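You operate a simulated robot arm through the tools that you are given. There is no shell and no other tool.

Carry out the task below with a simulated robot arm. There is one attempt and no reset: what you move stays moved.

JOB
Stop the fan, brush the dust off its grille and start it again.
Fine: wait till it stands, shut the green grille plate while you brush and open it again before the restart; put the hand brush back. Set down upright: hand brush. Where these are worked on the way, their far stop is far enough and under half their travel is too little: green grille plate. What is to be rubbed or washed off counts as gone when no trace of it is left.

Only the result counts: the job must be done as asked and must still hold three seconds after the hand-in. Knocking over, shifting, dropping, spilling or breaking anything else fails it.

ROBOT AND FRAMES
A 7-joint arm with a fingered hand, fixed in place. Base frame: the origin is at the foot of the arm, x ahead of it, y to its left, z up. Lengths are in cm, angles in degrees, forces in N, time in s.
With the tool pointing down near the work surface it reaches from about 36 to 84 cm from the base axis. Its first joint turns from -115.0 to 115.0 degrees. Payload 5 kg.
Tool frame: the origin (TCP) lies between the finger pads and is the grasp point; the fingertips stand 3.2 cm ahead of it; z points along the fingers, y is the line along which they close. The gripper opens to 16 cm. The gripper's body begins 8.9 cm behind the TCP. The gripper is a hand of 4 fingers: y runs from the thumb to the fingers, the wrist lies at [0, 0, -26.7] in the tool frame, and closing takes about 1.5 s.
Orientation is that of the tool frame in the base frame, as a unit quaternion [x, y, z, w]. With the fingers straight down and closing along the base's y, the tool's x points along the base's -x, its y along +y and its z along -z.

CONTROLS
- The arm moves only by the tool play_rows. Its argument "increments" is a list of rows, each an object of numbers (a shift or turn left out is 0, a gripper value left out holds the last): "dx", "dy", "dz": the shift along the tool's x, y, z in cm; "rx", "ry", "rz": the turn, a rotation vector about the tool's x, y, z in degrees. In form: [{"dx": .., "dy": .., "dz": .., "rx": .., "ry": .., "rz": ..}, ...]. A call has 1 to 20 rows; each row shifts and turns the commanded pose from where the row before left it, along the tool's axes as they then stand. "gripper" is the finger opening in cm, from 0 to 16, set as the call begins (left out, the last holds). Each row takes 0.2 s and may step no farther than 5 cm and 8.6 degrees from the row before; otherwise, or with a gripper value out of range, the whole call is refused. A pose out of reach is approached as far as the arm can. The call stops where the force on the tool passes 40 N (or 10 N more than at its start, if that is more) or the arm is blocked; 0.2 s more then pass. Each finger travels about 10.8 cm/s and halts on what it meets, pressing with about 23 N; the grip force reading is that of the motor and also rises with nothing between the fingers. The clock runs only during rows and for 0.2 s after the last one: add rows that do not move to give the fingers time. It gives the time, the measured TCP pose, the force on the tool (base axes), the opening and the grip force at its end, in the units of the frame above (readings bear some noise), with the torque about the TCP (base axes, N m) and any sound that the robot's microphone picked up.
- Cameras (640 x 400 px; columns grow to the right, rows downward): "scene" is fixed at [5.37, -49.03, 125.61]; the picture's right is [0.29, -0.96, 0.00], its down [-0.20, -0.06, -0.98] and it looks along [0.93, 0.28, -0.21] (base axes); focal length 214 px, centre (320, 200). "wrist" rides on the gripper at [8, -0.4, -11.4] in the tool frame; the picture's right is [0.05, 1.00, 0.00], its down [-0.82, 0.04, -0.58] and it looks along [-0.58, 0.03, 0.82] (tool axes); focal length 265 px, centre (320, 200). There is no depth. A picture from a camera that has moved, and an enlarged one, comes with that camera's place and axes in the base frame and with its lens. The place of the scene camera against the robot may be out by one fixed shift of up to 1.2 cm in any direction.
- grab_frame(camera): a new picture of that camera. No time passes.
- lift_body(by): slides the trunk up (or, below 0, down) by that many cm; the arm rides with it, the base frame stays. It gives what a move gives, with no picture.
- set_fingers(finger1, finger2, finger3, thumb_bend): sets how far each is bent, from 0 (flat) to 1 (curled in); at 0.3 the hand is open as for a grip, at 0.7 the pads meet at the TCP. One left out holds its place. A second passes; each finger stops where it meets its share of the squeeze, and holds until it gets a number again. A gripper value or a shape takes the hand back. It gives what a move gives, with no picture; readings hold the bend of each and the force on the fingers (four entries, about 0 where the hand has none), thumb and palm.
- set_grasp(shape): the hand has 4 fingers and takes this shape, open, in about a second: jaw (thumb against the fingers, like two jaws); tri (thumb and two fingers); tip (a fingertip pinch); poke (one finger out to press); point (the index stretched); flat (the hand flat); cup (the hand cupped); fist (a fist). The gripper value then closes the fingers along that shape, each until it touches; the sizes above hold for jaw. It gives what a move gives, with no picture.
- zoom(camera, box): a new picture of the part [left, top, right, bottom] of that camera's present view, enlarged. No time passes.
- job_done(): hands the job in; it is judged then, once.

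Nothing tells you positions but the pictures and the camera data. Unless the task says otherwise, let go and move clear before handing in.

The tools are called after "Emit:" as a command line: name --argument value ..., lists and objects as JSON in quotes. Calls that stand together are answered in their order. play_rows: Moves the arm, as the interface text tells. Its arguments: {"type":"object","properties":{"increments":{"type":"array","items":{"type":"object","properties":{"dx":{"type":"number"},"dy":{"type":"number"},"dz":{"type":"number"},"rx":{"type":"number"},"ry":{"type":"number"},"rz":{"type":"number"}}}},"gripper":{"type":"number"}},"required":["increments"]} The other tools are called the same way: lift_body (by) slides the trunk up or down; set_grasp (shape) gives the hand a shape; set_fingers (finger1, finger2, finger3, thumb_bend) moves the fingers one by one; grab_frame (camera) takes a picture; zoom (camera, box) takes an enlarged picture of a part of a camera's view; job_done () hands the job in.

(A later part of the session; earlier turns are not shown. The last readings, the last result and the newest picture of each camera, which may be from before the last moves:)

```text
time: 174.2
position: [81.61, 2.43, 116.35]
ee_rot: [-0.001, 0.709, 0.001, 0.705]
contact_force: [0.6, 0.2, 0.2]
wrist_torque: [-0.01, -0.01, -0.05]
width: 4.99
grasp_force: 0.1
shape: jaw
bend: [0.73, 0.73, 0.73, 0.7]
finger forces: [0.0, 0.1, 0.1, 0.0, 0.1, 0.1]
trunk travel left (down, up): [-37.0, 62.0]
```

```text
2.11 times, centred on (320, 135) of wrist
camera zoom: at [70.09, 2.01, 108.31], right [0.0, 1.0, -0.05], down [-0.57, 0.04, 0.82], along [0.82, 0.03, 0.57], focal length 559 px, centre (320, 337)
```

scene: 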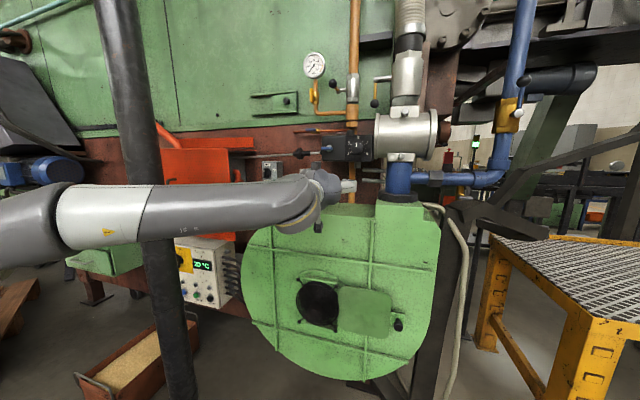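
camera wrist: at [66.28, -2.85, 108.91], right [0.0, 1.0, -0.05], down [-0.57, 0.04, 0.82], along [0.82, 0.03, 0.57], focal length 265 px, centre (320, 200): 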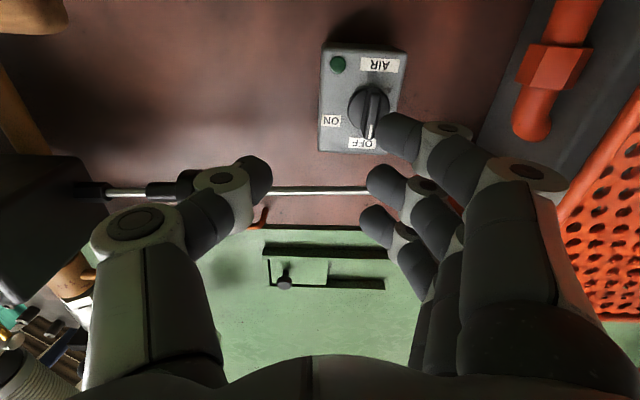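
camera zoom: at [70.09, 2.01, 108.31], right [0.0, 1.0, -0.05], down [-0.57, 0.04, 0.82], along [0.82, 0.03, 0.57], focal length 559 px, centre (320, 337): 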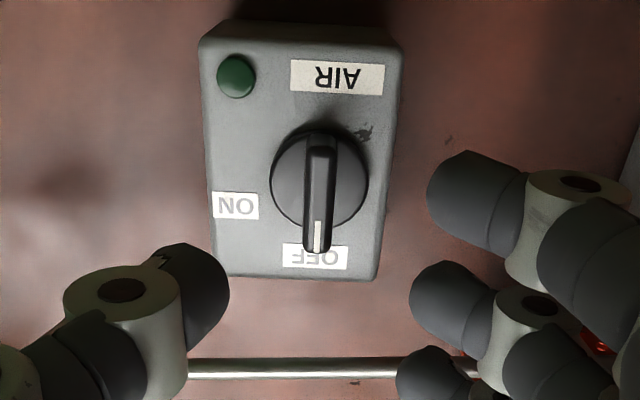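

The bar points straight at OFF and is centred between my fingers. I'll move in and grip it.

Emit:
play_rows --increments '[{"dz": 2.5}, {"dz": 2.5}, {"dz": 1.5}, {"dz": 0.8}, {}]'

Emit:
play_rows --increments '[{}, {}, {}, {}, {}, {}]' --gripper 0.5

Emit:
zoom --camera "wrist" --box '[200, 40, 440, 230]'

```text
time: 175.4
position: [88.87, 2.57, 116.3]
ee_rot: [-0.001, 0.708, 0.001, 0.706]
contact_force: [-0.6, 0.0, -0.4]
wrist_torque: [0.01, -0.02, 0.0]
width: 5.0
grasp_force: 0.1
shape: jaw
bend: [0.73, 0.73, 0.73, 0.7]
finger forces: [0.0, 0.1, 0.0, 0.0, 0.0, 0.1]
trunk travel left (down, up): [-37.0, 62.0]
```

```text
time: 176.8
position: [88.99, 2.35, 116.27]
ee_rot: [0.001, 0.708, 0.0, 0.706]
contact_force: [4.0, -3.9, 2.8]
wrist_torque: [-0.04, -0.02, -0.03]
width: 0.17
grasp_force: 22.8
shape: jaw
bend: [0.68, 0.71, 0.7, 0.7]
finger forces: [0.1, 9.3, 7.4, 0.0, 19.6, 0.1]
trunk travel left (down, up): [-37.0, 62.0]
```

```text
2.11 times, centred on (320, 135) of wrist
camera zoom: at [77.44, 1.93, 108.23], right [0.0, 1.0, -0.05], down [-0.57, 0.04, 0.82], along [0.82, 0.03, 0.57], focal length 559 px, centre (320, 337)
```

zoom: 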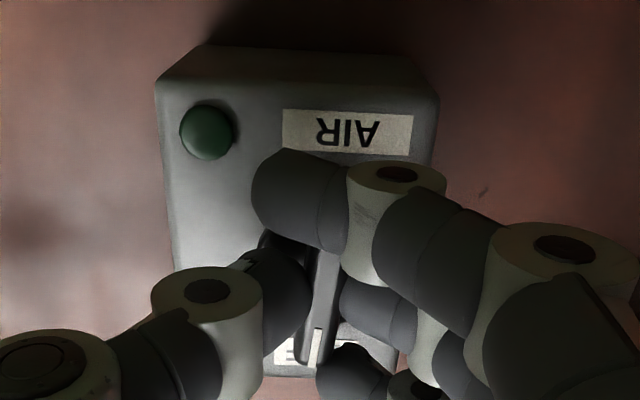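

Gripped the same way as before. I'll now turn it clockwise to ON.

Emit:
play_rows --increments '[{"rz": 7.5}, {"rz": 7.5}, {"rz": 7.5}, {"rz": 7.5}, {"rz": 7.5}, {"rz": 7.5}, {"rz": 7.5}, {"rz": 7.5}, {}]'

Emit:
zoom --camera "wrist" --box '[200, 40, 440, 230]'

Emit:
zoom --camera "scene" --box '[250, 145, 310, 195]'

```text
time: 178.8
position: [88.85, 2.51, 116.21]
ee_rot: [0.354, 0.614, 0.354, 0.611]
contact_force: [2.1, 0.7, 2.3]
wrist_torque: [-0.25, -0.15, 0.01]
width: 0.13
grasp_force: 23.4
shape: jaw
bend: [0.68, 0.71, 0.7, 0.7]
finger forces: [0.0, 9.1, 9.0, 0.0, 17.9, 0.1]
trunk travel left (down, up): [-37.0, 62.0]
```

```text
2.11 times, centred on (320, 135) of wrist
camera zoom: at [77.43, 9.27, 111.91], right [0.0, 0.54, 0.84], down [-0.57, -0.69, 0.45], along [0.82, -0.48, 0.31], focal length 559 px, centre (320, 337)
```

zoom: 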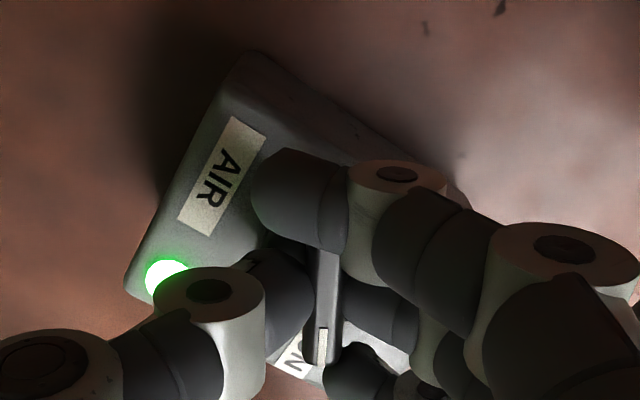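

```text
8.00 times, centred on (280, 170) of scene
camera zoom: at [5.37, -49.03, 125.61], right [0.29, -0.96, 0.0], down [-0.2, -0.06, -0.98], along [0.93, 0.28, -0.21], focal length 1716 px, centre (640, 440)
```

zoom: 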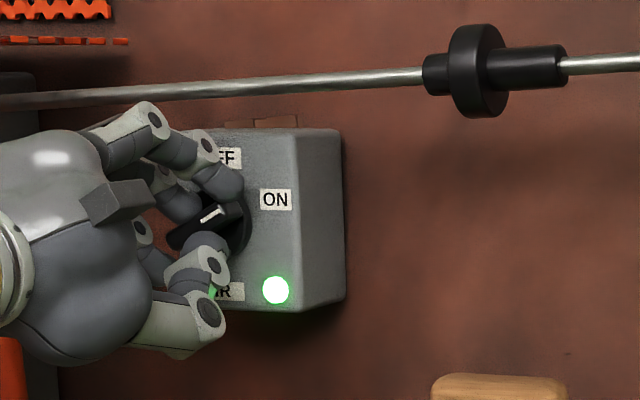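

The lamp is lit and the knob points to ON. I'll release it and back straight out.

Emit:
play_rows --increments '[{}, {}, {}, {}, {}]' --gripper 5

Emit:
play_rows --increments '[{"dz": -2.5}, {"dz": -3}, {"dz": -3.5}, {}]'

Emit:
grab_frame --camera "wrist"

Emit:
zoom --camera "scene" --box '[250, 145, 310, 195]'

```text
time: 180.0
position: [88.77, 2.49, 116.36]
ee_rot: [0.353, 0.614, 0.353, 0.611]
contact_force: [-0.2, 0.2, -0.4]
wrist_torque: [0.05, 0.0, 0.02]
width: 4.92
grasp_force: 0.0
shape: jaw
bend: [0.73, 0.73, 0.73, 0.7]
finger forces: [0.0, 0.1, 0.0, 0.1, 0.1, 0.0]
trunk travel left (down, up): [-37.0, 62.0]
```

```text
time: 181.0
position: [79.64, 2.2, 116.55]
ee_rot: [0.354, 0.613, 0.354, 0.611]
contact_force: [-0.4, -0.9, -0.8]
wrist_torque: [0.02, 0.01, 0.02]
width: 4.98
grasp_force: 0.0
shape: jaw
bend: [0.73, 0.73, 0.73, 0.7]
finger forces: [0.0, 0.0, 0.1, 0.1, 0.0, 0.1]
trunk travel left (down, up): [-37.0, 62.0]
```

```text
taken
camera wrist: at [68.32, 8.96, 112.08], right [0.0, 0.54, 0.84], down [-0.58, -0.69, 0.45], along [0.82, -0.48, 0.31], focal length 265 px, centre (320, 200)
```

wrist: 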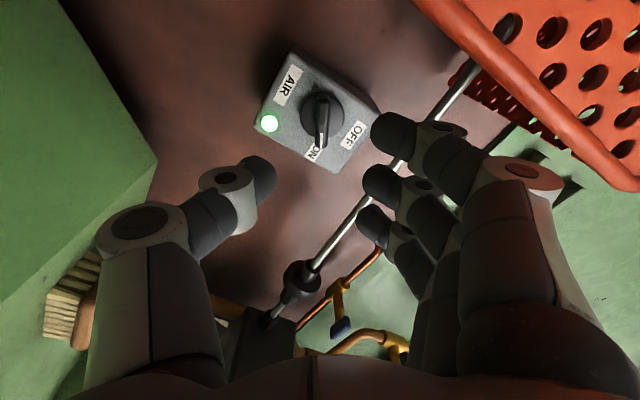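

```text
8.00 times, centred on (280, 170) of scene
camera zoom: at [5.37, -49.03, 125.61], right [0.29, -0.96, 0.0], down [-0.2, -0.06, -0.98], along [0.93, 0.28, -0.21], focal length 1716 px, centre (640, 440)
```

zoom: 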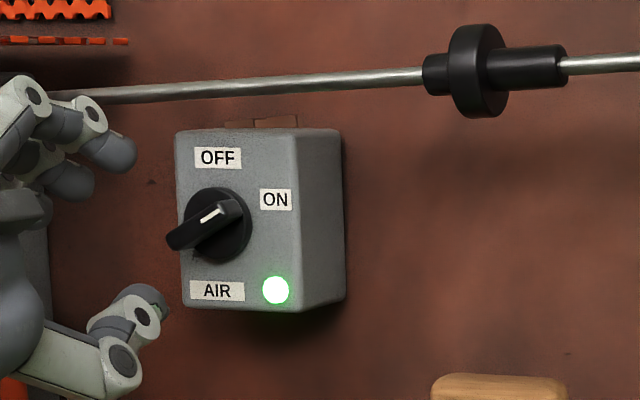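

The knob is at ON and the lamp glows as at the start. I'll move a bit further clear and do a final check of everything.

Emit:
play_rows --increments '[{"dx": -2.81, "dy": -0.47, "dz": -1.67}, {"dx": -2.81, "dy": -0.47, "dz": -1.67}, {"dx": -2.81, "dy": -0.47, "dz": -1.67}, {}, {}, {}, {}, {}]'

Emit:
grab_frame --camera "scene"

Emit:
zoom --camera "scene" --box '[260, 140, 440, 360]'

Emit:
zoom --camera "scene" --box '[300, 275, 410, 345]'

```text
time: 181.6
position: [77.07, 5.8, 117.94]
ee_rot: [0.332, 0.626, 0.384, 0.592]
contact_force: [-10.2, -25.0, 2.2]
wrist_torque: [0.82, -0.26, 0.85]
width: 4.81
grasp_force: 0.0
shape: jaw
bend: [0.75, 0.73, 0.73, 0.7]
finger forces: [25.3, 0.1, 0.0, 0.0, 0.1, 0.1]
out of reach, approached as far as the arm can: row 2
trunk travel left (down, up): [-37.0, 62.0]
stopped in row 2: the force on the tool passed its limit at 58 N (the readings are from after the stop); the commanded pose is now the measured one
```

```text
taken
```

scene: 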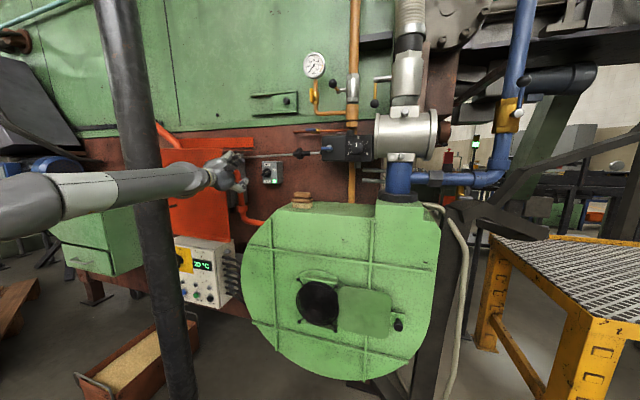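

```text
1.82 times, centred on (350, 250) of scene
camera zoom: at [5.37, -49.03, 125.61], right [0.29, -0.96, 0.0], down [-0.2, -0.06, -0.98], along [0.93, 0.28, -0.21], focal length 390 px, centre (266, 109)
```

zoom: 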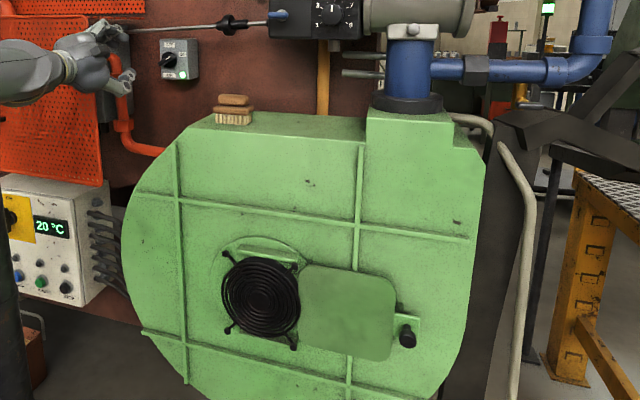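

```text
5.71 times, centred on (355, 310) of scene
camera zoom: at [5.37, -49.03, 125.61], right [0.29, -0.96, 0.0], down [-0.2, -0.06, -0.98], along [0.93, 0.28, -0.21], focal length 1226 px, centre (120, -429)
```

zoom: 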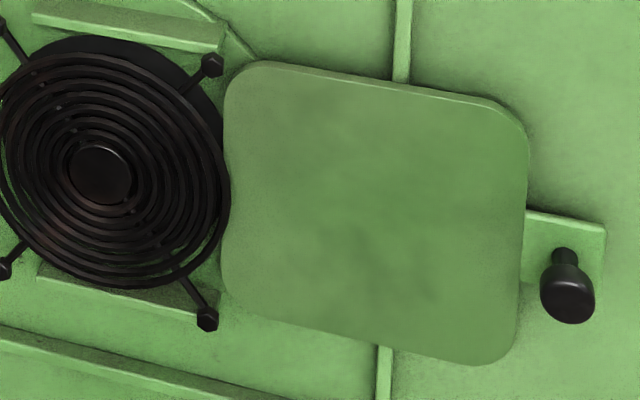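

While backing away, the arm slid left at its reach limit and a finger pressed on the orange mesh box. I'll move right and slightly forward, away from it, and then check that nothing shifted.

Emit:
play_rows --increments '[{"dx": -2.69, "dy": -1.49, "dz": 0.73}, {"dx": -2.69, "dy": -1.49, "dz": 0.73}, {}]'

Emit:
zoom --camera "scene" --box '[140, 110, 320, 250]'

Emit:
grab_frame --camera "wrist"

```text
time: 181.9
position: [77.01, 6.36, 118.07]
ee_rot: [0.331, 0.626, 0.389, 0.589]
contact_force: [-8.6, -18.3, 0.2]
wrist_torque: [0.6, -0.3, 0.94]
width: 4.87
grasp_force: 0.1
shape: jaw
bend: [0.74, 0.73, 0.73, 0.7]
finger forces: [19.0, 0.0, 0.0, 0.0, 0.0, 0.0]
trunk travel left (down, up): [-37.0, 62.0]
stopped in row 1: the force on the tool passed its limit at 62 N (the readings are from after the stop); the commanded pose is now the measured one
```

```text
2.86 times, centred on (230, 180) of scene
camera zoom: at [5.37, -49.03, 125.61], right [0.29, -0.96, 0.0], down [-0.2, -0.06, -0.98], along [0.93, 0.28, -0.21], focal length 613 px, centre (577, 257)
```

zoom: 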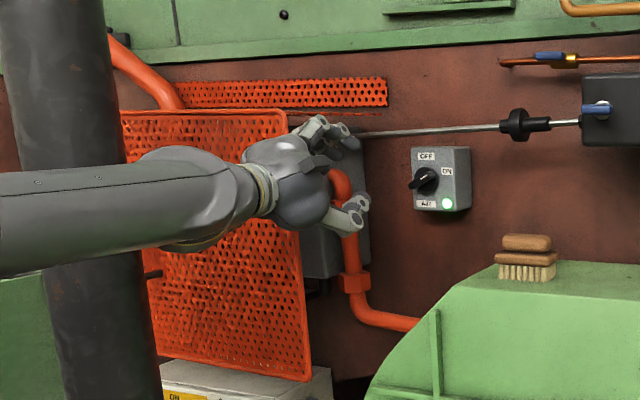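

```text
taken
camera wrist: at [65.06, 12.07, 113.84], right [-0.05, 0.52, 0.85], down [-0.51, -0.75, 0.43], along [0.86, -0.41, 0.3], focal length 265 px, centre (320, 200)
```

wrist: 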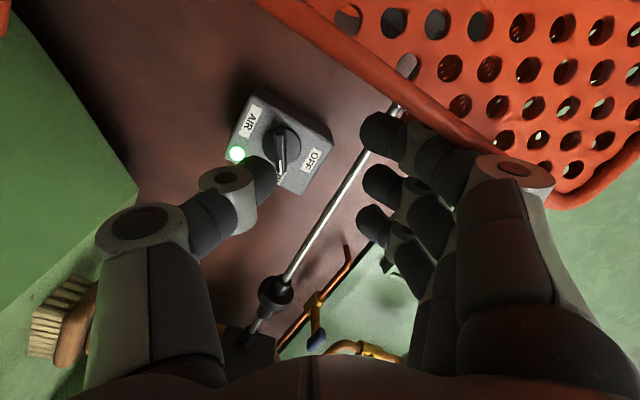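

The orange mesh panel looks to have swung toward the robot by a few centimetres at its free edge. I'll look at it closely before making any further move.

Emit:
zoom --camera "scene" --box '[150, 130, 270, 250]'

Emit:
zoom --camera "scene" --box '[200, 130, 260, 190]'

Emit:
zoom --camera "wrist" --box '[300, 0, 640, 220]'

```text
3.33 times, centred on (210, 190) of scene
camera zoom: at [5.37, -49.03, 125.61], right [0.29, -0.96, 0.0], down [-0.2, -0.06, -0.98], along [0.93, 0.28, -0.21], focal length 715 px, centre (687, 233)
```

zoom: 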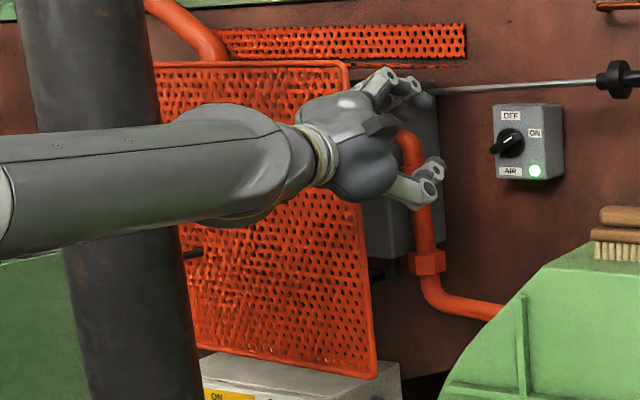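

```text
6.67 times, centred on (230, 160) of scene
camera zoom: at [5.37, -49.03, 125.61], right [0.29, -0.96, 0.0], down [-0.2, -0.06, -0.98], along [0.93, 0.28, -0.21], focal length 1430 px, centre (920, 467)
```

zoom: 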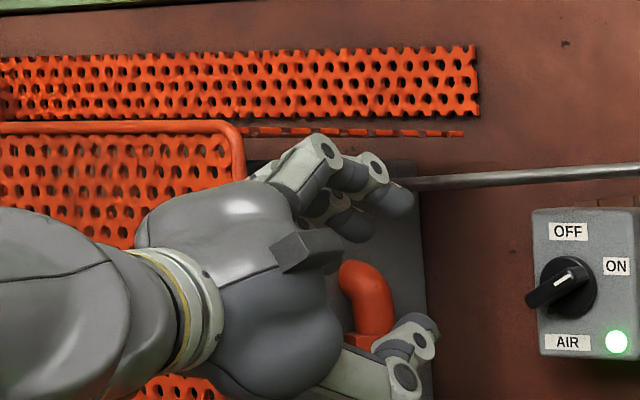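

```text
1.82 times, centred on (470, 110) of wrist
camera zoom: at [65.06, 12.07, 113.84], right [-0.05, 0.52, 0.85], down [-0.51, -0.75, 0.43], along [0.86, -0.41, 0.3], focal length 483 px, centre (47, 364)
```

zoom: 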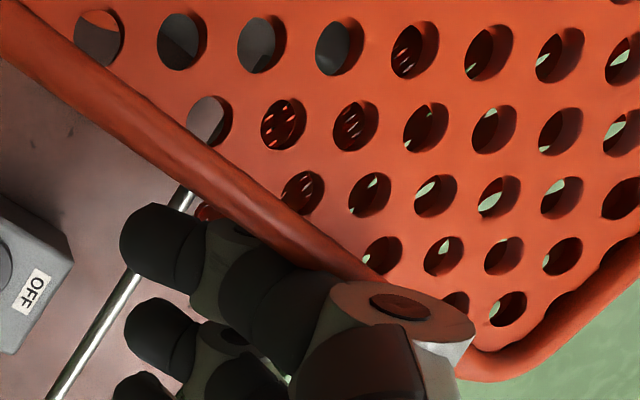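

The orange mesh panel is a hinged guard door that stood ajar, and my finger nudged its free edge about 4 cm further open. First I'll close the fingers to take the load off its edge, without moving the arm.

Emit:
play_rows --increments '[{}, {}, {}, {}, {}]' --gripper 0

Emit:
grab_frame --camera "wrist"

Emit:
zoom --camera "scene" --box '[150, 130, 270, 250]'

```text
time: 183.1
position: [77.24, 6.87, 117.91]
ee_rot: [0.33, 0.628, 0.387, 0.589]
contact_force: [0.1, 0.0, 0.0]
wrist_torque: [-0.03, 0.0, 0.0]
width: 0.0
grasp_force: 22.8
shape: jaw
bend: [0.75, 0.62, 0.68, 0.66]
finger forces: [0.0, 0.1, 0.1, 0.0, 0.0, 0.0]
trunk travel left (down, up): [-37.0, 62.0]
```

```text
taken
camera wrist: at [65.14, 12.57, 113.64], right [-0.05, 0.53, 0.85], down [-0.5, -0.75, 0.44], along [0.86, -0.41, 0.3], focal length 265 px, centre (320, 200)
```

wrist: 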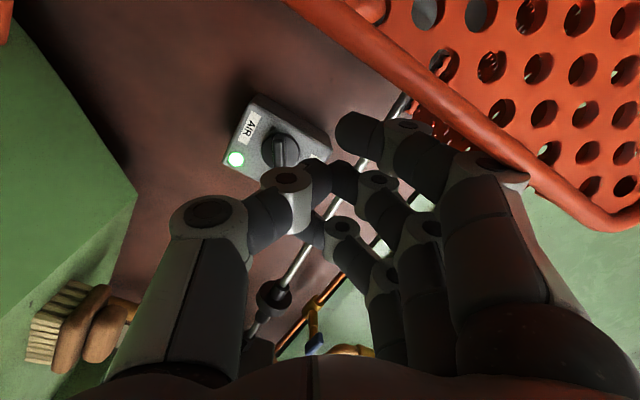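

```text
3.33 times, centred on (210, 190) of scene
camera zoom: at [5.37, -49.03, 125.61], right [0.29, -0.96, 0.0], down [-0.2, -0.06, -0.98], along [0.93, 0.28, -0.21], focal length 715 px, centre (687, 233)
```

zoom: 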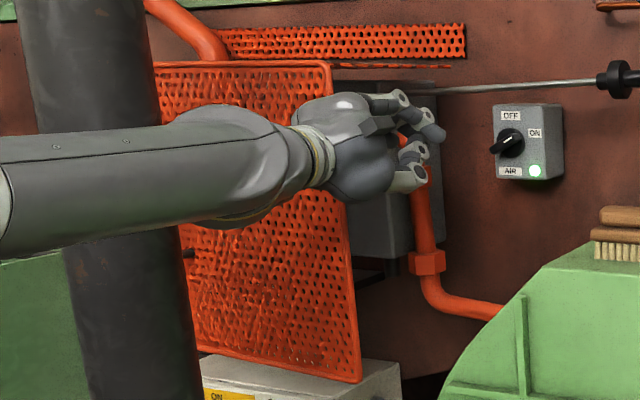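

The load is off, but the door moved a little more. I'll try one small step to the right to see how the arm responds now.

Emit:
play_rows --increments '[{"dx": -0.87, "dy": -0.485, "dz": -0.09}, {}]'

```text
time: 183.5
position: [77.08, 9.59, 117.75]
ee_rot: [0.317, 0.635, 0.4, 0.58]
contact_force: [0.5, 2.4, -0.1]
wrist_torque: [-0.02, -0.05, -0.18]
width: 0.0
grasp_force: 22.7
shape: jaw
bend: [0.75, 0.62, 0.68, 0.66]
finger forces: [0.0, 0.1, 0.1, 0.0, 0.0, 0.0]
trunk travel left (down, up): [-37.0, 62.0]
stopped in row 1: the force on the tool passed its limit at 54 N (the readings are from after the stop); the commanded pose is now the measured one
```

Emit:
grab_frame --camera "wrist"

Emit:
zoom --camera "scene" --box '[120, 110, 280, 250]'

Emit:
grab_frame --camera "scene"

```text
taken
camera wrist: at [64.68, 14.72, 113.57], right [-0.07, 0.52, 0.85], down [-0.47, -0.77, 0.44], along [0.88, -0.37, 0.3], focal length 265 px, centre (320, 200)
```

wrist: 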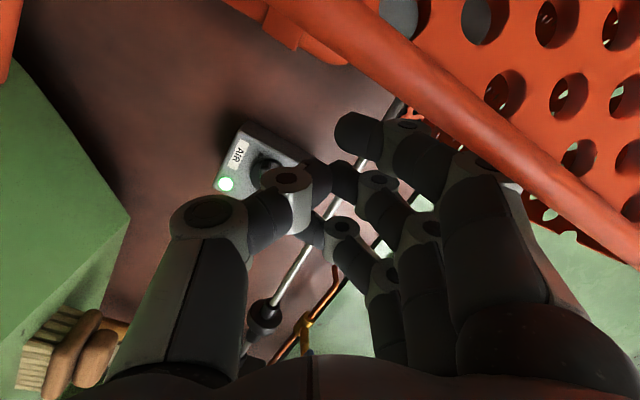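

```text
2.86 times, centred on (200, 180) of scene
camera zoom: at [5.37, -49.03, 125.61], right [0.29, -0.96, 0.0], down [-0.2, -0.06, -0.98], along [0.93, 0.28, -0.21], focal length 613 px, centre (663, 257)
```

zoom: 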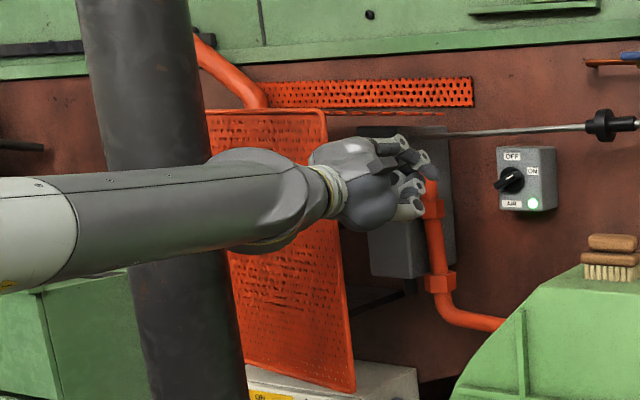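

```text
taken
```

scene: 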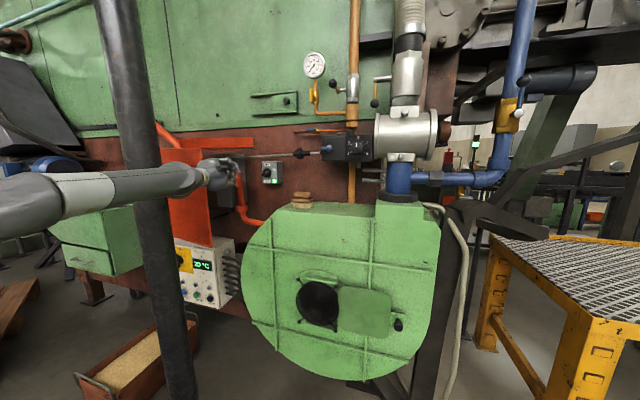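

The door has swung well open while the arm kept drifting left, so I won't command more poses here. I'll raise the trunk, which keeps the joints fixed, to bring the hand above the door's top edge.

Emit:
lift_body --by 24

Emit:
grab_frame --camera "scene"

Emit:
grab_frame --camera "wrist"

```text
time: 186.0
position: [76.91, 8.91, 141.92]
ee_rot: [0.319, 0.633, 0.399, 0.581]
contact_force: [-0.4, 0.2, 0.2]
wrist_torque: [0.01, -0.03, -0.02]
width: 0.0
grasp_force: 22.8
shape: jaw
bend: [0.75, 0.62, 0.68, 0.66]
finger forces: [0.0, 0.0, 0.0, 0.0, 0.0, 0.0]
trunk travel left (down, up): [-61.0, 38.0]
```

```text
taken
```

scene: 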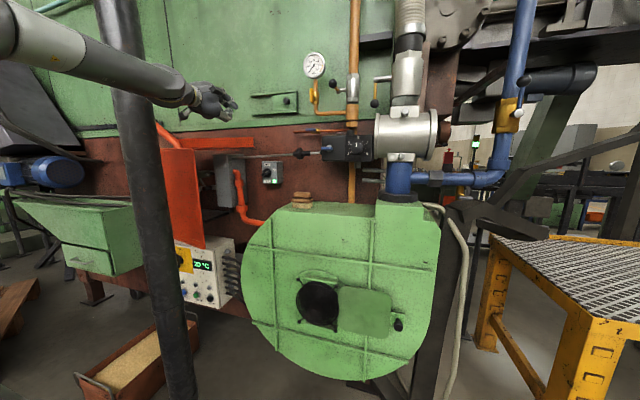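

```text
taken
camera wrist: at [64.65, 14.18, 137.69], right [-0.07, 0.52, 0.85], down [-0.48, -0.76, 0.43], along [0.88, -0.38, 0.3], focal length 265 px, centre (320, 200)
```

wrist: 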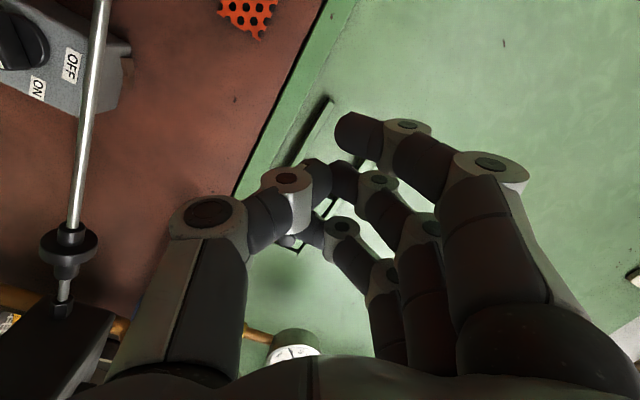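

Emit:
zoom --camera "scene" --box '[130, 120, 290, 260]'

```text
2.86 times, centred on (210, 190) of scene
camera zoom: at [5.37, -49.03, 125.61], right [0.29, -0.96, 0.0], down [-0.2, -0.06, -0.98], along [0.93, 0.28, -0.21], focal length 613 px, centre (634, 229)
```

zoom: 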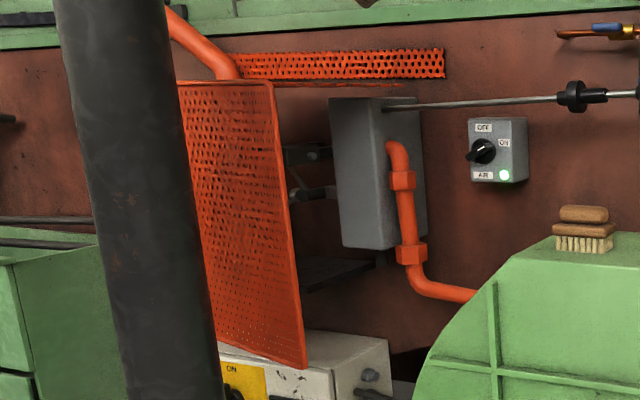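

The door has swung to about 37° from the wall (it started near 16°), and I'll swing it back afterwards. The hand is clear above it now, so I'll try moving right while unrolling the wrist.

Emit:
play_rows --increments '[{"dx": -1.7, "dy": -0.9, "dz": 1.0, "rz": -6}, {}]'

```text
time: 186.6
position: [78.34, 6.4, 141.95]
ee_rot: [0.288, 0.648, 0.369, 0.601]
contact_force: [0.8, -1.8, 0.8]
wrist_torque: [0.01, 0.01, 0.19]
width: 0.0
grasp_force: 23.0
shape: jaw
bend: [0.75, 0.62, 0.68, 0.66]
finger forces: [0.0, 0.0, 0.0, 0.0, 0.0, 0.1]
trunk travel left (down, up): [-61.0, 38.0]
```

That worked. I'll continue right while unrolling.

Emit:
play_rows --increments '[{"dx": -2.5, "dy": -1.8, "dz": 0.6, "rz": -6}, {"dx": -2.3, "dy": -2.0, "dz": 0.4, "rz": -6}, {"dx": -2.1, "dy": -2.2, "dz": 0.2, "rz": -6}, {"dx": -1.8, "dy": -2.4, "dz": 0.0, "rz": -6}, {}]'

Emit:
zoom --camera "scene" --box '[130, 60, 310, 260]'

```text
time: 187.8
position: [81.0, -4.68, 141.71]
ee_rot: [0.145, 0.694, 0.235, 0.665]
contact_force: [1.1, 1.1, 0.0]
wrist_torque: [0.02, -0.02, -0.02]
width: 0.0
grasp_force: 23.1
shape: jaw
bend: [0.75, 0.62, 0.68, 0.66]
finger forces: [0.1, 0.1, 0.1, 0.0, 0.0, 0.0]
trunk travel left (down, up): [-61.0, 38.0]
```

```text
2.00 times, centred on (220, 160) of scene
camera zoom: at [5.37, -49.03, 125.61], right [0.29, -0.96, 0.0], down [-0.2, -0.06, -0.98], along [0.93, 0.28, -0.21], focal length 429 px, centre (520, 280)
```

zoom: 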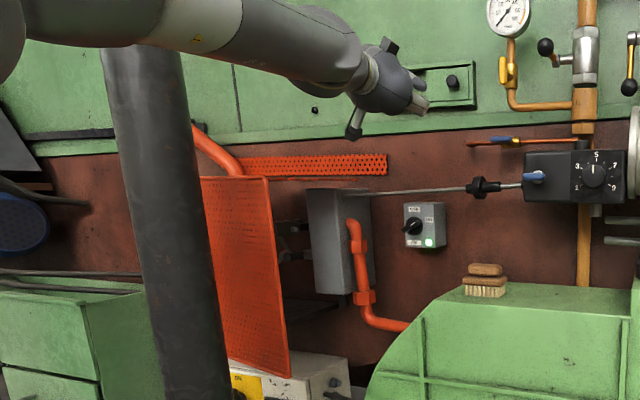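

The arm is behaving again at (81, -4.7, 141.7). To restore the door I'll unroll the wrist and turn the hand to point left, so thumb and fingers can pass either side of its free edge.

Emit:
play_rows --increments '[{"dx": -0.41, "dy": -0.68, "dz": -1.62, "rz": -7.75}, {"dx": -0.31, "dy": -0.73, "dz": -1.62, "rz": -7.75}, {"dx": -0.21, "dy": -0.76, "dz": -1.62, "rz": -7.75}, {"dx": -0.11, "dy": -0.78, "dz": -1.62, "rz": -7.75}, {}]'

Emit:
play_rows --increments '[{"dy": 1.79, "dz": -1.41, "rx": -7.2}, {"dy": 1.95, "dz": -1.17, "rx": -7.2}, {"dy": 2.09, "dz": -0.92, "rx": -7.2}, {"dy": 2.18, "dz": -0.65, "rx": -7.2}]'

```text
time: 189.0
position: [75.07, -8.86, 141.75]
ee_rot: [-0.046, 0.708, 0.048, 0.703]
contact_force: [0.3, 0.4, 0.1]
wrist_torque: [0.01, 0.02, -0.01]
width: 0.01
grasp_force: 23.1
shape: jaw
bend: [0.75, 0.62, 0.68, 0.66]
finger forces: [0.0, 0.1, 0.1, 0.0, 0.0, 0.0]
trunk travel left (down, up): [-61.0, 38.0]
```

```text
time: 190.0
position: [68.55, -2.52, 141.9]
ee_rot: [-0.22, 0.673, 0.224, 0.67]
contact_force: [-0.5, -1.7, 0.0]
wrist_torque: [-0.02, -0.02, 0.03]
width: 0.0
grasp_force: 23.5
shape: jaw
bend: [0.75, 0.62, 0.68, 0.66]
finger forces: [0.1, 0.1, 0.0, 0.0, 0.1, 0.0]
trunk travel left (down, up): [-61.0, 38.0]
```

Emit:
play_rows --increments '[{"dy": 2.25, "dz": -0.37, "rx": -7.2}, {"dy": 2.28, "dz": -0.08, "rx": -7.2}, {"dy": 2.27, "dz": 0.2, "rx": -7.2}, {"dy": 2.23, "dz": 0.48, "rx": -7.2}, {}]' --gripper 9

Emit:
grab_frame --camera "scene"

Emit:
grab_frame --camera "wrist"

```text
time: 191.2
position: [62.0, 3.92, 141.9]
ee_rot: [-0.38, 0.596, 0.384, 0.594]
contact_force: [0.1, -0.5, 0.5]
wrist_torque: [0.01, -0.03, 0.03]
width: 8.97
grasp_force: 0.0
shape: jaw
bend: [0.72, 0.71, 0.71, 0.7]
finger forces: [0.0, 0.0, 0.1, 0.0, 0.0, 0.1]
trunk travel left (down, up): [-61.0, 38.0]
```

```text
taken
```

scene: 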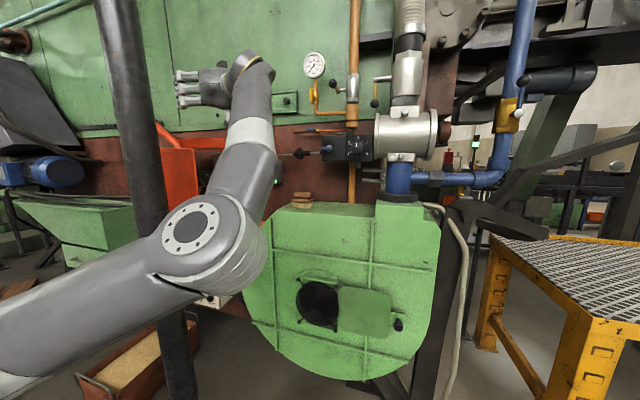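

```text
taken
camera wrist: at [57.52, -6.59, 133.95], right [-0.91, 0.42, -0.04], down [-0.27, -0.51, 0.82], along [0.32, 0.75, 0.58], focal length 265 px, centre (320, 200)
```

wrist: 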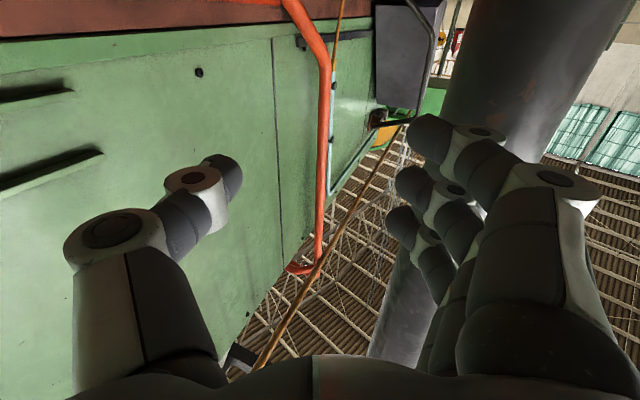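

The hand now points left at (62, 4, 142) with the fingers open. I'll lower the trunk so it comes level with the door's free edge.

Emit:
lift_body --by -24.5

Emit:
grab_frame --camera "scene"

Emit:
grab_frame --camera "wrist"

```text
time: 193.7
position: [61.95, 3.82, 117.57]
ee_rot: [-0.379, 0.597, 0.383, 0.594]
contact_force: [-0.7, 0.3, 0.2]
wrist_torque: [0.01, -0.01, -0.02]
width: 8.97
grasp_force: 0.0
shape: jaw
bend: [0.72, 0.71, 0.71, 0.7]
finger forces: [0.0, 0.1, 0.1, 0.1, 0.0, 0.1]
trunk travel left (down, up): [-36.5, 62.5]
```

```text
taken
```

scene: 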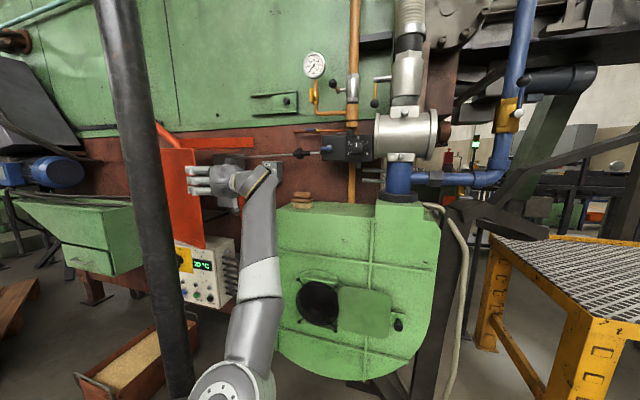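

```text
taken
camera wrist: at [57.51, -6.59, 109.46], right [-0.91, 0.42, -0.04], down [-0.27, -0.51, 0.82], along [0.32, 0.75, 0.58], focal length 265 px, centre (320, 200)
```

wrist: 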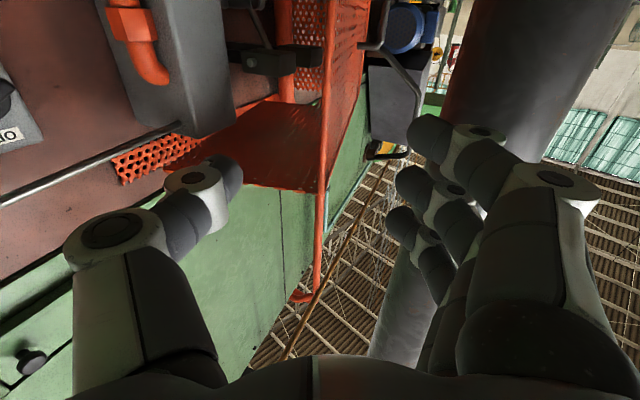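

The door's free edge runs straight up the middle of the view, between my thumb (behind) and fingers (in front). I'll advance along the hand's axis so the edge enters between them.

Emit:
play_rows --increments '[{"dy": 0.3, "dz": 2.8}, {"dy": 0.3, "dz": 2.8}, {"dz": 2.8}, {}]'

Emit:
grab_frame --camera "wrist"

Emit:
zoom --camera "scene" --box '[140, 120, 280, 260]'

```text
time: 194.7
position: [65.02, 11.73, 117.61]
ee_rot: [-0.379, 0.597, 0.383, 0.594]
contact_force: [0.0, 0.5, 0.2]
wrist_torque: [-0.01, 0.0, 0.04]
width: 8.98
grasp_force: 0.2
shape: jaw
bend: [0.72, 0.71, 0.71, 0.7]
finger forces: [0.0, 0.0, 0.0, 0.0, 0.0, 0.0]
trunk travel left (down, up): [-36.5, 62.5]
```

```text
taken
camera wrist: at [60.57, 1.27, 109.54], right [-0.91, 0.42, -0.04], down [-0.27, -0.51, 0.82], along [0.32, 0.75, 0.58], focal length 265 px, centre (320, 200)
```

wrist: 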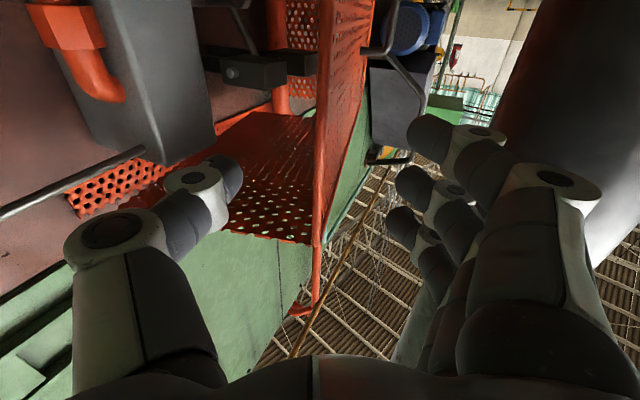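

```text
2.86 times, centred on (210, 190) of scene
camera zoom: at [5.37, -49.03, 125.61], right [0.29, -0.96, 0.0], down [-0.2, -0.06, -0.98], along [0.93, 0.28, -0.21], focal length 613 px, centre (634, 229)
```

zoom: 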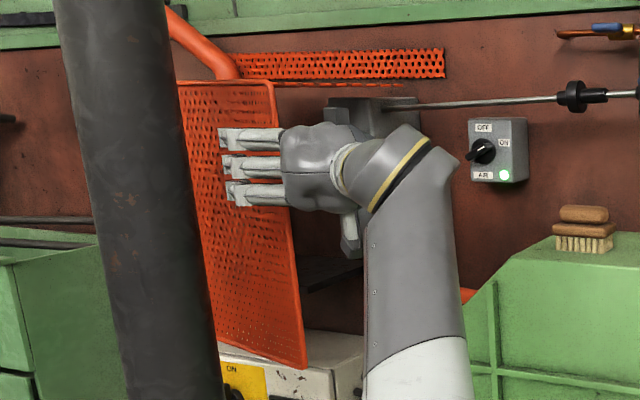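

Emit:
play_rows --increments '[{"dz": 1.8}, {"dz": 1.8}, {"dz": 1.4}, {}]'

Emit:
grab_frame --camera "wrist"

Emit:
zoom --camera "scene" --box '[140, 120, 280, 260]'

```text
time: 195.7
position: [67.1, 16.2, 117.54]
ee_rot: [-0.379, 0.597, 0.384, 0.594]
contact_force: [0.3, 0.1, 0.0]
wrist_torque: [0.02, 0.0, 0.03]
width: 8.94
grasp_force: 0.0
shape: jaw
bend: [0.72, 0.71, 0.71, 0.7]
finger forces: [0.0, 0.0, 0.1, 0.0, 0.0, 0.0]
trunk travel left (down, up): [-36.5, 62.5]
```

```text
taken
camera wrist: at [62.59, 5.71, 109.47], right [-0.91, 0.42, -0.04], down [-0.27, -0.51, 0.82], along [0.32, 0.75, 0.58], focal length 265 px, centre (320, 200)
```

wrist: 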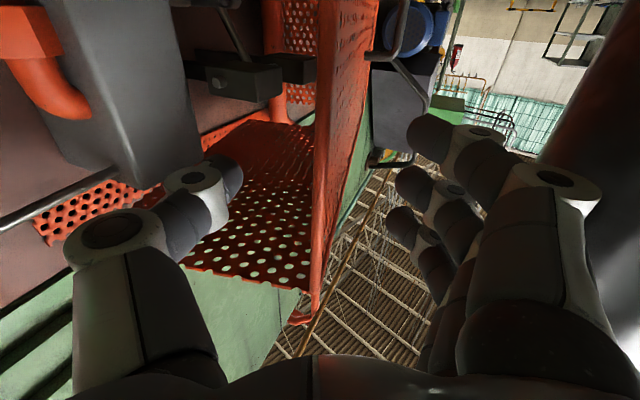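

```text
2.86 times, centred on (210, 190) of scene
camera zoom: at [5.37, -49.03, 125.61], right [0.29, -0.96, 0.0], down [-0.2, -0.06, -0.98], along [0.93, 0.28, -0.21], focal length 613 px, centre (634, 229)
```

zoom: 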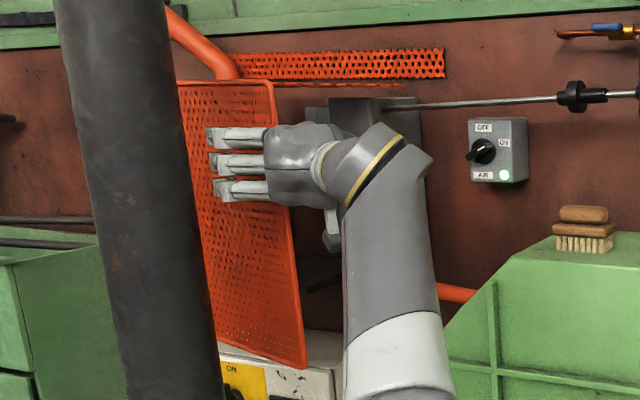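

The edge is now inside the hand. I'll narrow the fingers to a loose cage around it.

Emit:
play_rows --increments '[{}, {}, {}, {}]' --gripper 4

Emit:
grab_frame --camera "wrist"

Emit:
zoom --camera "scene" --box '[140, 120, 280, 260]'

```text
time: 196.7
position: [67.02, 16.12, 117.59]
ee_rot: [-0.379, 0.597, 0.384, 0.594]
contact_force: [0.5, -0.1, 0.4]
wrist_torque: [-0.01, 0.05, 0.03]
width: 4.07
grasp_force: 0.1
shape: jaw
bend: [0.73, 0.73, 0.73, 0.7]
finger forces: [0.1, 0.0, 0.0, 0.0, 0.0, 0.1]
trunk travel left (down, up): [-36.5, 62.5]
```

```text
taken
camera wrist: at [62.58, 5.69, 109.47], right [-0.91, 0.42, -0.04], down [-0.27, -0.51, 0.82], along [0.32, 0.75, 0.58], focal length 265 px, centre (320, 200)
```

wrist: 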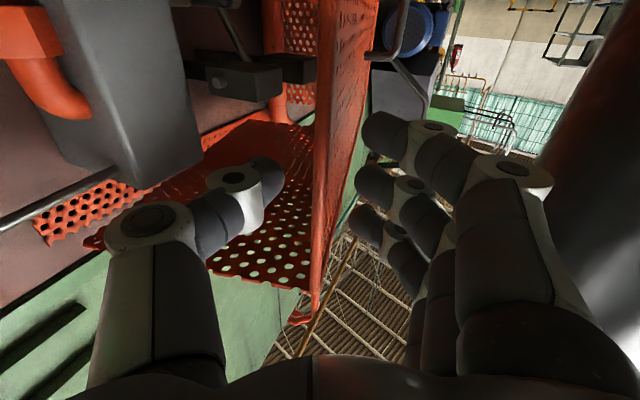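

```text
2.86 times, centred on (210, 190) of scene
camera zoom: at [5.37, -49.03, 125.61], right [0.29, -0.96, 0.0], down [-0.2, -0.06, -0.98], along [0.93, 0.28, -0.21], focal length 613 px, centre (634, 229)
```

zoom: 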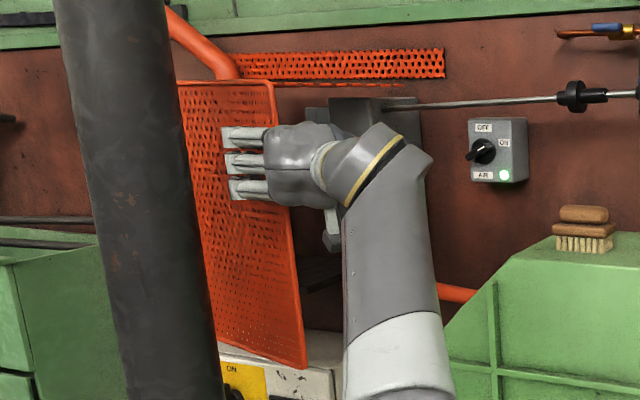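

Caged loosely. I'll now swing the door back by moving the hand sideways toward the wall, checking the door's corners in the picture as I go.

Emit:
play_rows --increments '[{"dy": -1.5}, {"dy": -1.5}, {"dy": -1.5}, {}]'

Emit:
zoom --camera "scene" --box '[140, 120, 280, 260]'

Emit:
grab_frame --camera "wrist"

```text
time: 197.7
position: [71.18, 14.37, 117.5]
ee_rot: [-0.379, 0.597, 0.384, 0.593]
contact_force: [-0.4, 0.3, 0.5]
wrist_torque: [0.0, 0.0, 0.04]
width: 4.03
grasp_force: 0.1
shape: jaw
bend: [0.73, 0.73, 0.73, 0.7]
finger forces: [0.1, 0.0, 0.1, 0.1, 0.0, 0.0]
trunk travel left (down, up): [-36.5, 62.5]
```

```text
2.86 times, centred on (210, 190) of scene
camera zoom: at [5.37, -49.03, 125.61], right [0.29, -0.96, 0.0], down [-0.2, -0.06, -0.98], along [0.93, 0.28, -0.21], focal length 613 px, centre (634, 229)
```

zoom: 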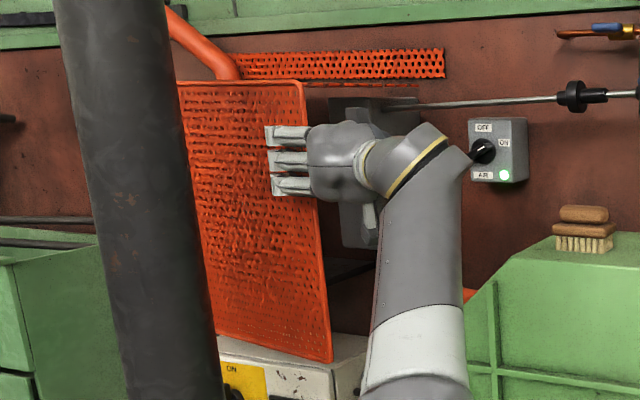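

```text
taken
camera wrist: at [66.71, 3.84, 109.4], right [-0.91, 0.42, -0.04], down [-0.27, -0.51, 0.82], along [0.32, 0.75, 0.58], focal length 265 px, centre (320, 200)
```

wrist: 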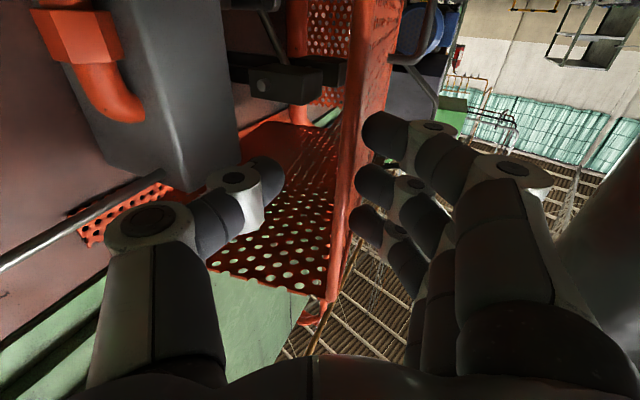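

Emit:
play_rows --increments '[{"dy": -1.5, "dz": -0.05}, {"dy": -1.5, "dz": -0.05}, {"dy": -1.5, "dz": -0.05}, {}]'

Emit:
zoom --camera "scene" --box '[140, 120, 280, 260]'

Emit:
grab_frame --camera "wrist"

```text
time: 198.7
position: [75.27, 12.45, 117.54]
ee_rot: [-0.378, 0.597, 0.383, 0.594]
contact_force: [-0.1, -0.6, 0.4]
wrist_torque: [-0.02, 0.01, 0.03]
width: 4.03
grasp_force: 0.1
shape: jaw
bend: [0.73, 0.73, 0.73, 0.7]
finger forces: [0.0, 0.1, 0.0, 0.0, 0.0, 0.1]
trunk travel left (down, up): [-36.5, 62.5]
```

```text
2.86 times, centred on (210, 190) of scene
camera zoom: at [5.37, -49.03, 125.61], right [0.29, -0.96, 0.0], down [-0.2, -0.06, -0.98], along [0.93, 0.28, -0.21], focal length 613 px, centre (634, 229)
```

zoom: 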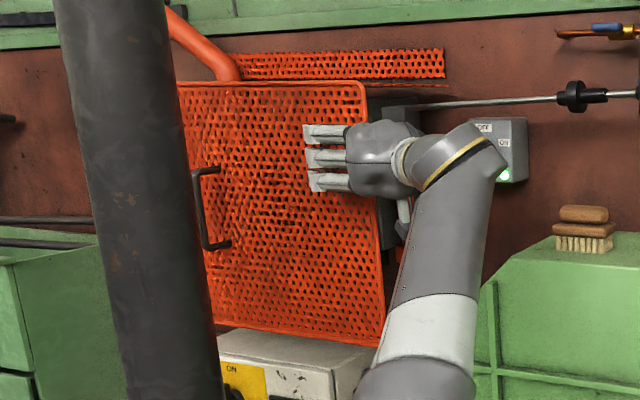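

```text
taken
camera wrist: at [70.8, 1.96, 109.39], right [-0.91, 0.42, -0.04], down [-0.27, -0.51, 0.82], along [0.32, 0.75, 0.58], focal length 265 px, centre (320, 200)
```

wrist: 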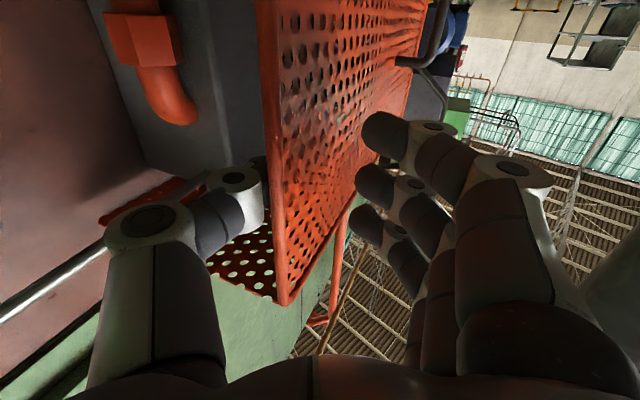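

The door swung most of the way back and now rests on my thumb. I'll compare its corners with the early pictures.

Emit:
zoom --camera "scene" --box '[225, 130, 315, 210]'

Emit:
zoom --camera "scene" --box '[160, 220, 260, 320]'

Emit:
zoom --camera "scene" --box '[200, 130, 320, 230]'

```text
5.00 times, centred on (270, 170) of scene
camera zoom: at [5.37, -49.03, 125.61], right [0.29, -0.96, 0.0], down [-0.2, -0.06, -0.98], along [0.93, 0.28, -0.21], focal length 1072 px, centre (570, 350)
```

zoom: 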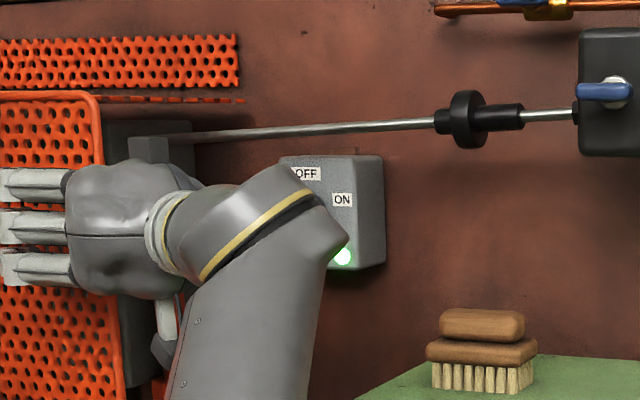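

```text
4.00 times, centred on (210, 270) of scene
camera zoom: at [5.37, -49.03, 125.61], right [0.29, -0.96, 0.0], down [-0.2, -0.06, -0.98], along [0.93, 0.28, -0.21], focal length 858 px, centre (760, -80)
```

zoom: 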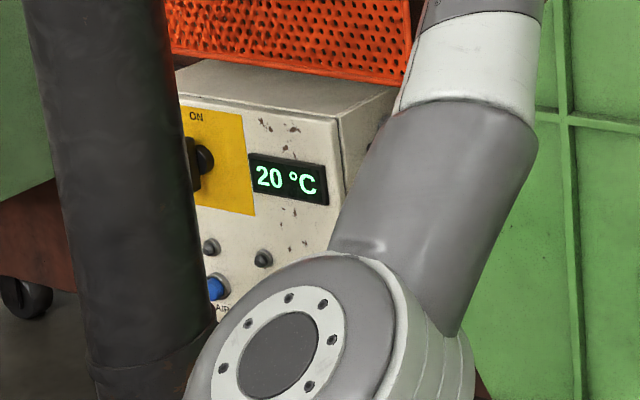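

```text
4.00 times, centred on (260, 180) of scene
camera zoom: at [5.37, -49.03, 125.61], right [0.29, -0.96, 0.0], down [-0.2, -0.06, -0.98], along [0.93, 0.28, -0.21], focal length 858 px, centre (560, 280)
```

zoom: 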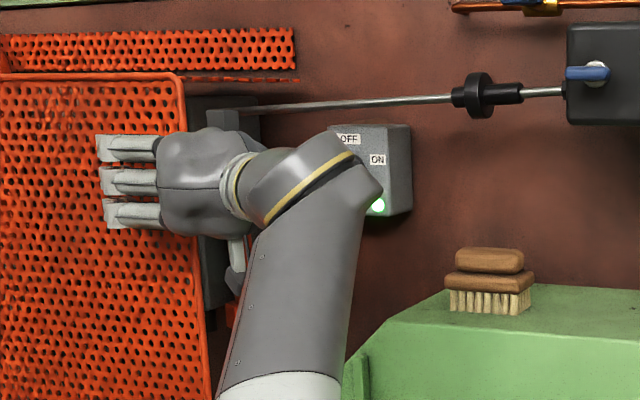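

It is about 0.7 cm short of its original place. I'll grip the rim so I can place it exactly.

Emit:
play_rows --increments '[{}, {}, {}, {}, {}]' --gripper 0.5

Emit:
zoom --camera "scene" --box '[200, 130, 320, 230]'

Emit:
grab_frame --camera "wrist"

```text
time: 199.9
position: [75.27, 12.43, 117.53]
ee_rot: [-0.381, 0.596, 0.384, 0.594]
contact_force: [1.0, 0.9, -0.3]
wrist_torque: [0.03, 0.01, -0.04]
width: 0.55
grasp_force: 0.1
shape: jaw
bend: [0.71, 0.71, 0.71, 0.7]
finger forces: [0.1, 0.1, 0.0, 0.0, 1.0, 0.0]
trunk travel left (down, up): [-36.5, 62.5]
```

```text
4.00 times, centred on (260, 180) of scene
camera zoom: at [5.37, -49.03, 125.61], right [0.29, -0.96, 0.0], down [-0.2, -0.06, -0.98], along [0.93, 0.28, -0.21], focal length 858 px, centre (560, 280)
```

zoom: 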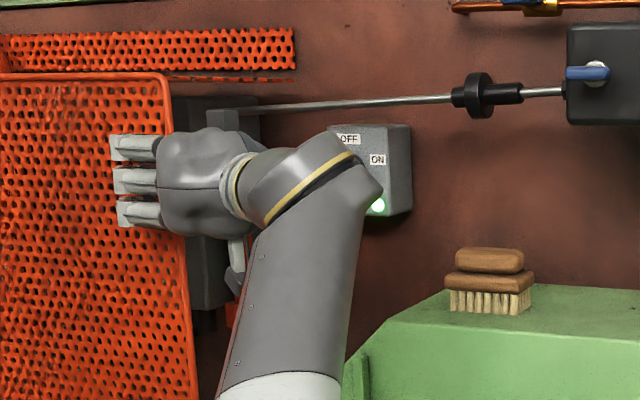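

```text
taken
camera wrist: at [70.8, 1.97, 109.39], right [-0.91, 0.42, -0.04], down [-0.27, -0.51, 0.82], along [0.32, 0.75, 0.58], focal length 265 px, centre (320, 200)
```

wrist: 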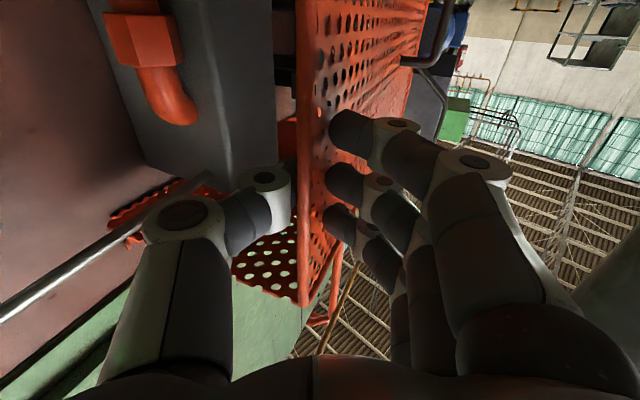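

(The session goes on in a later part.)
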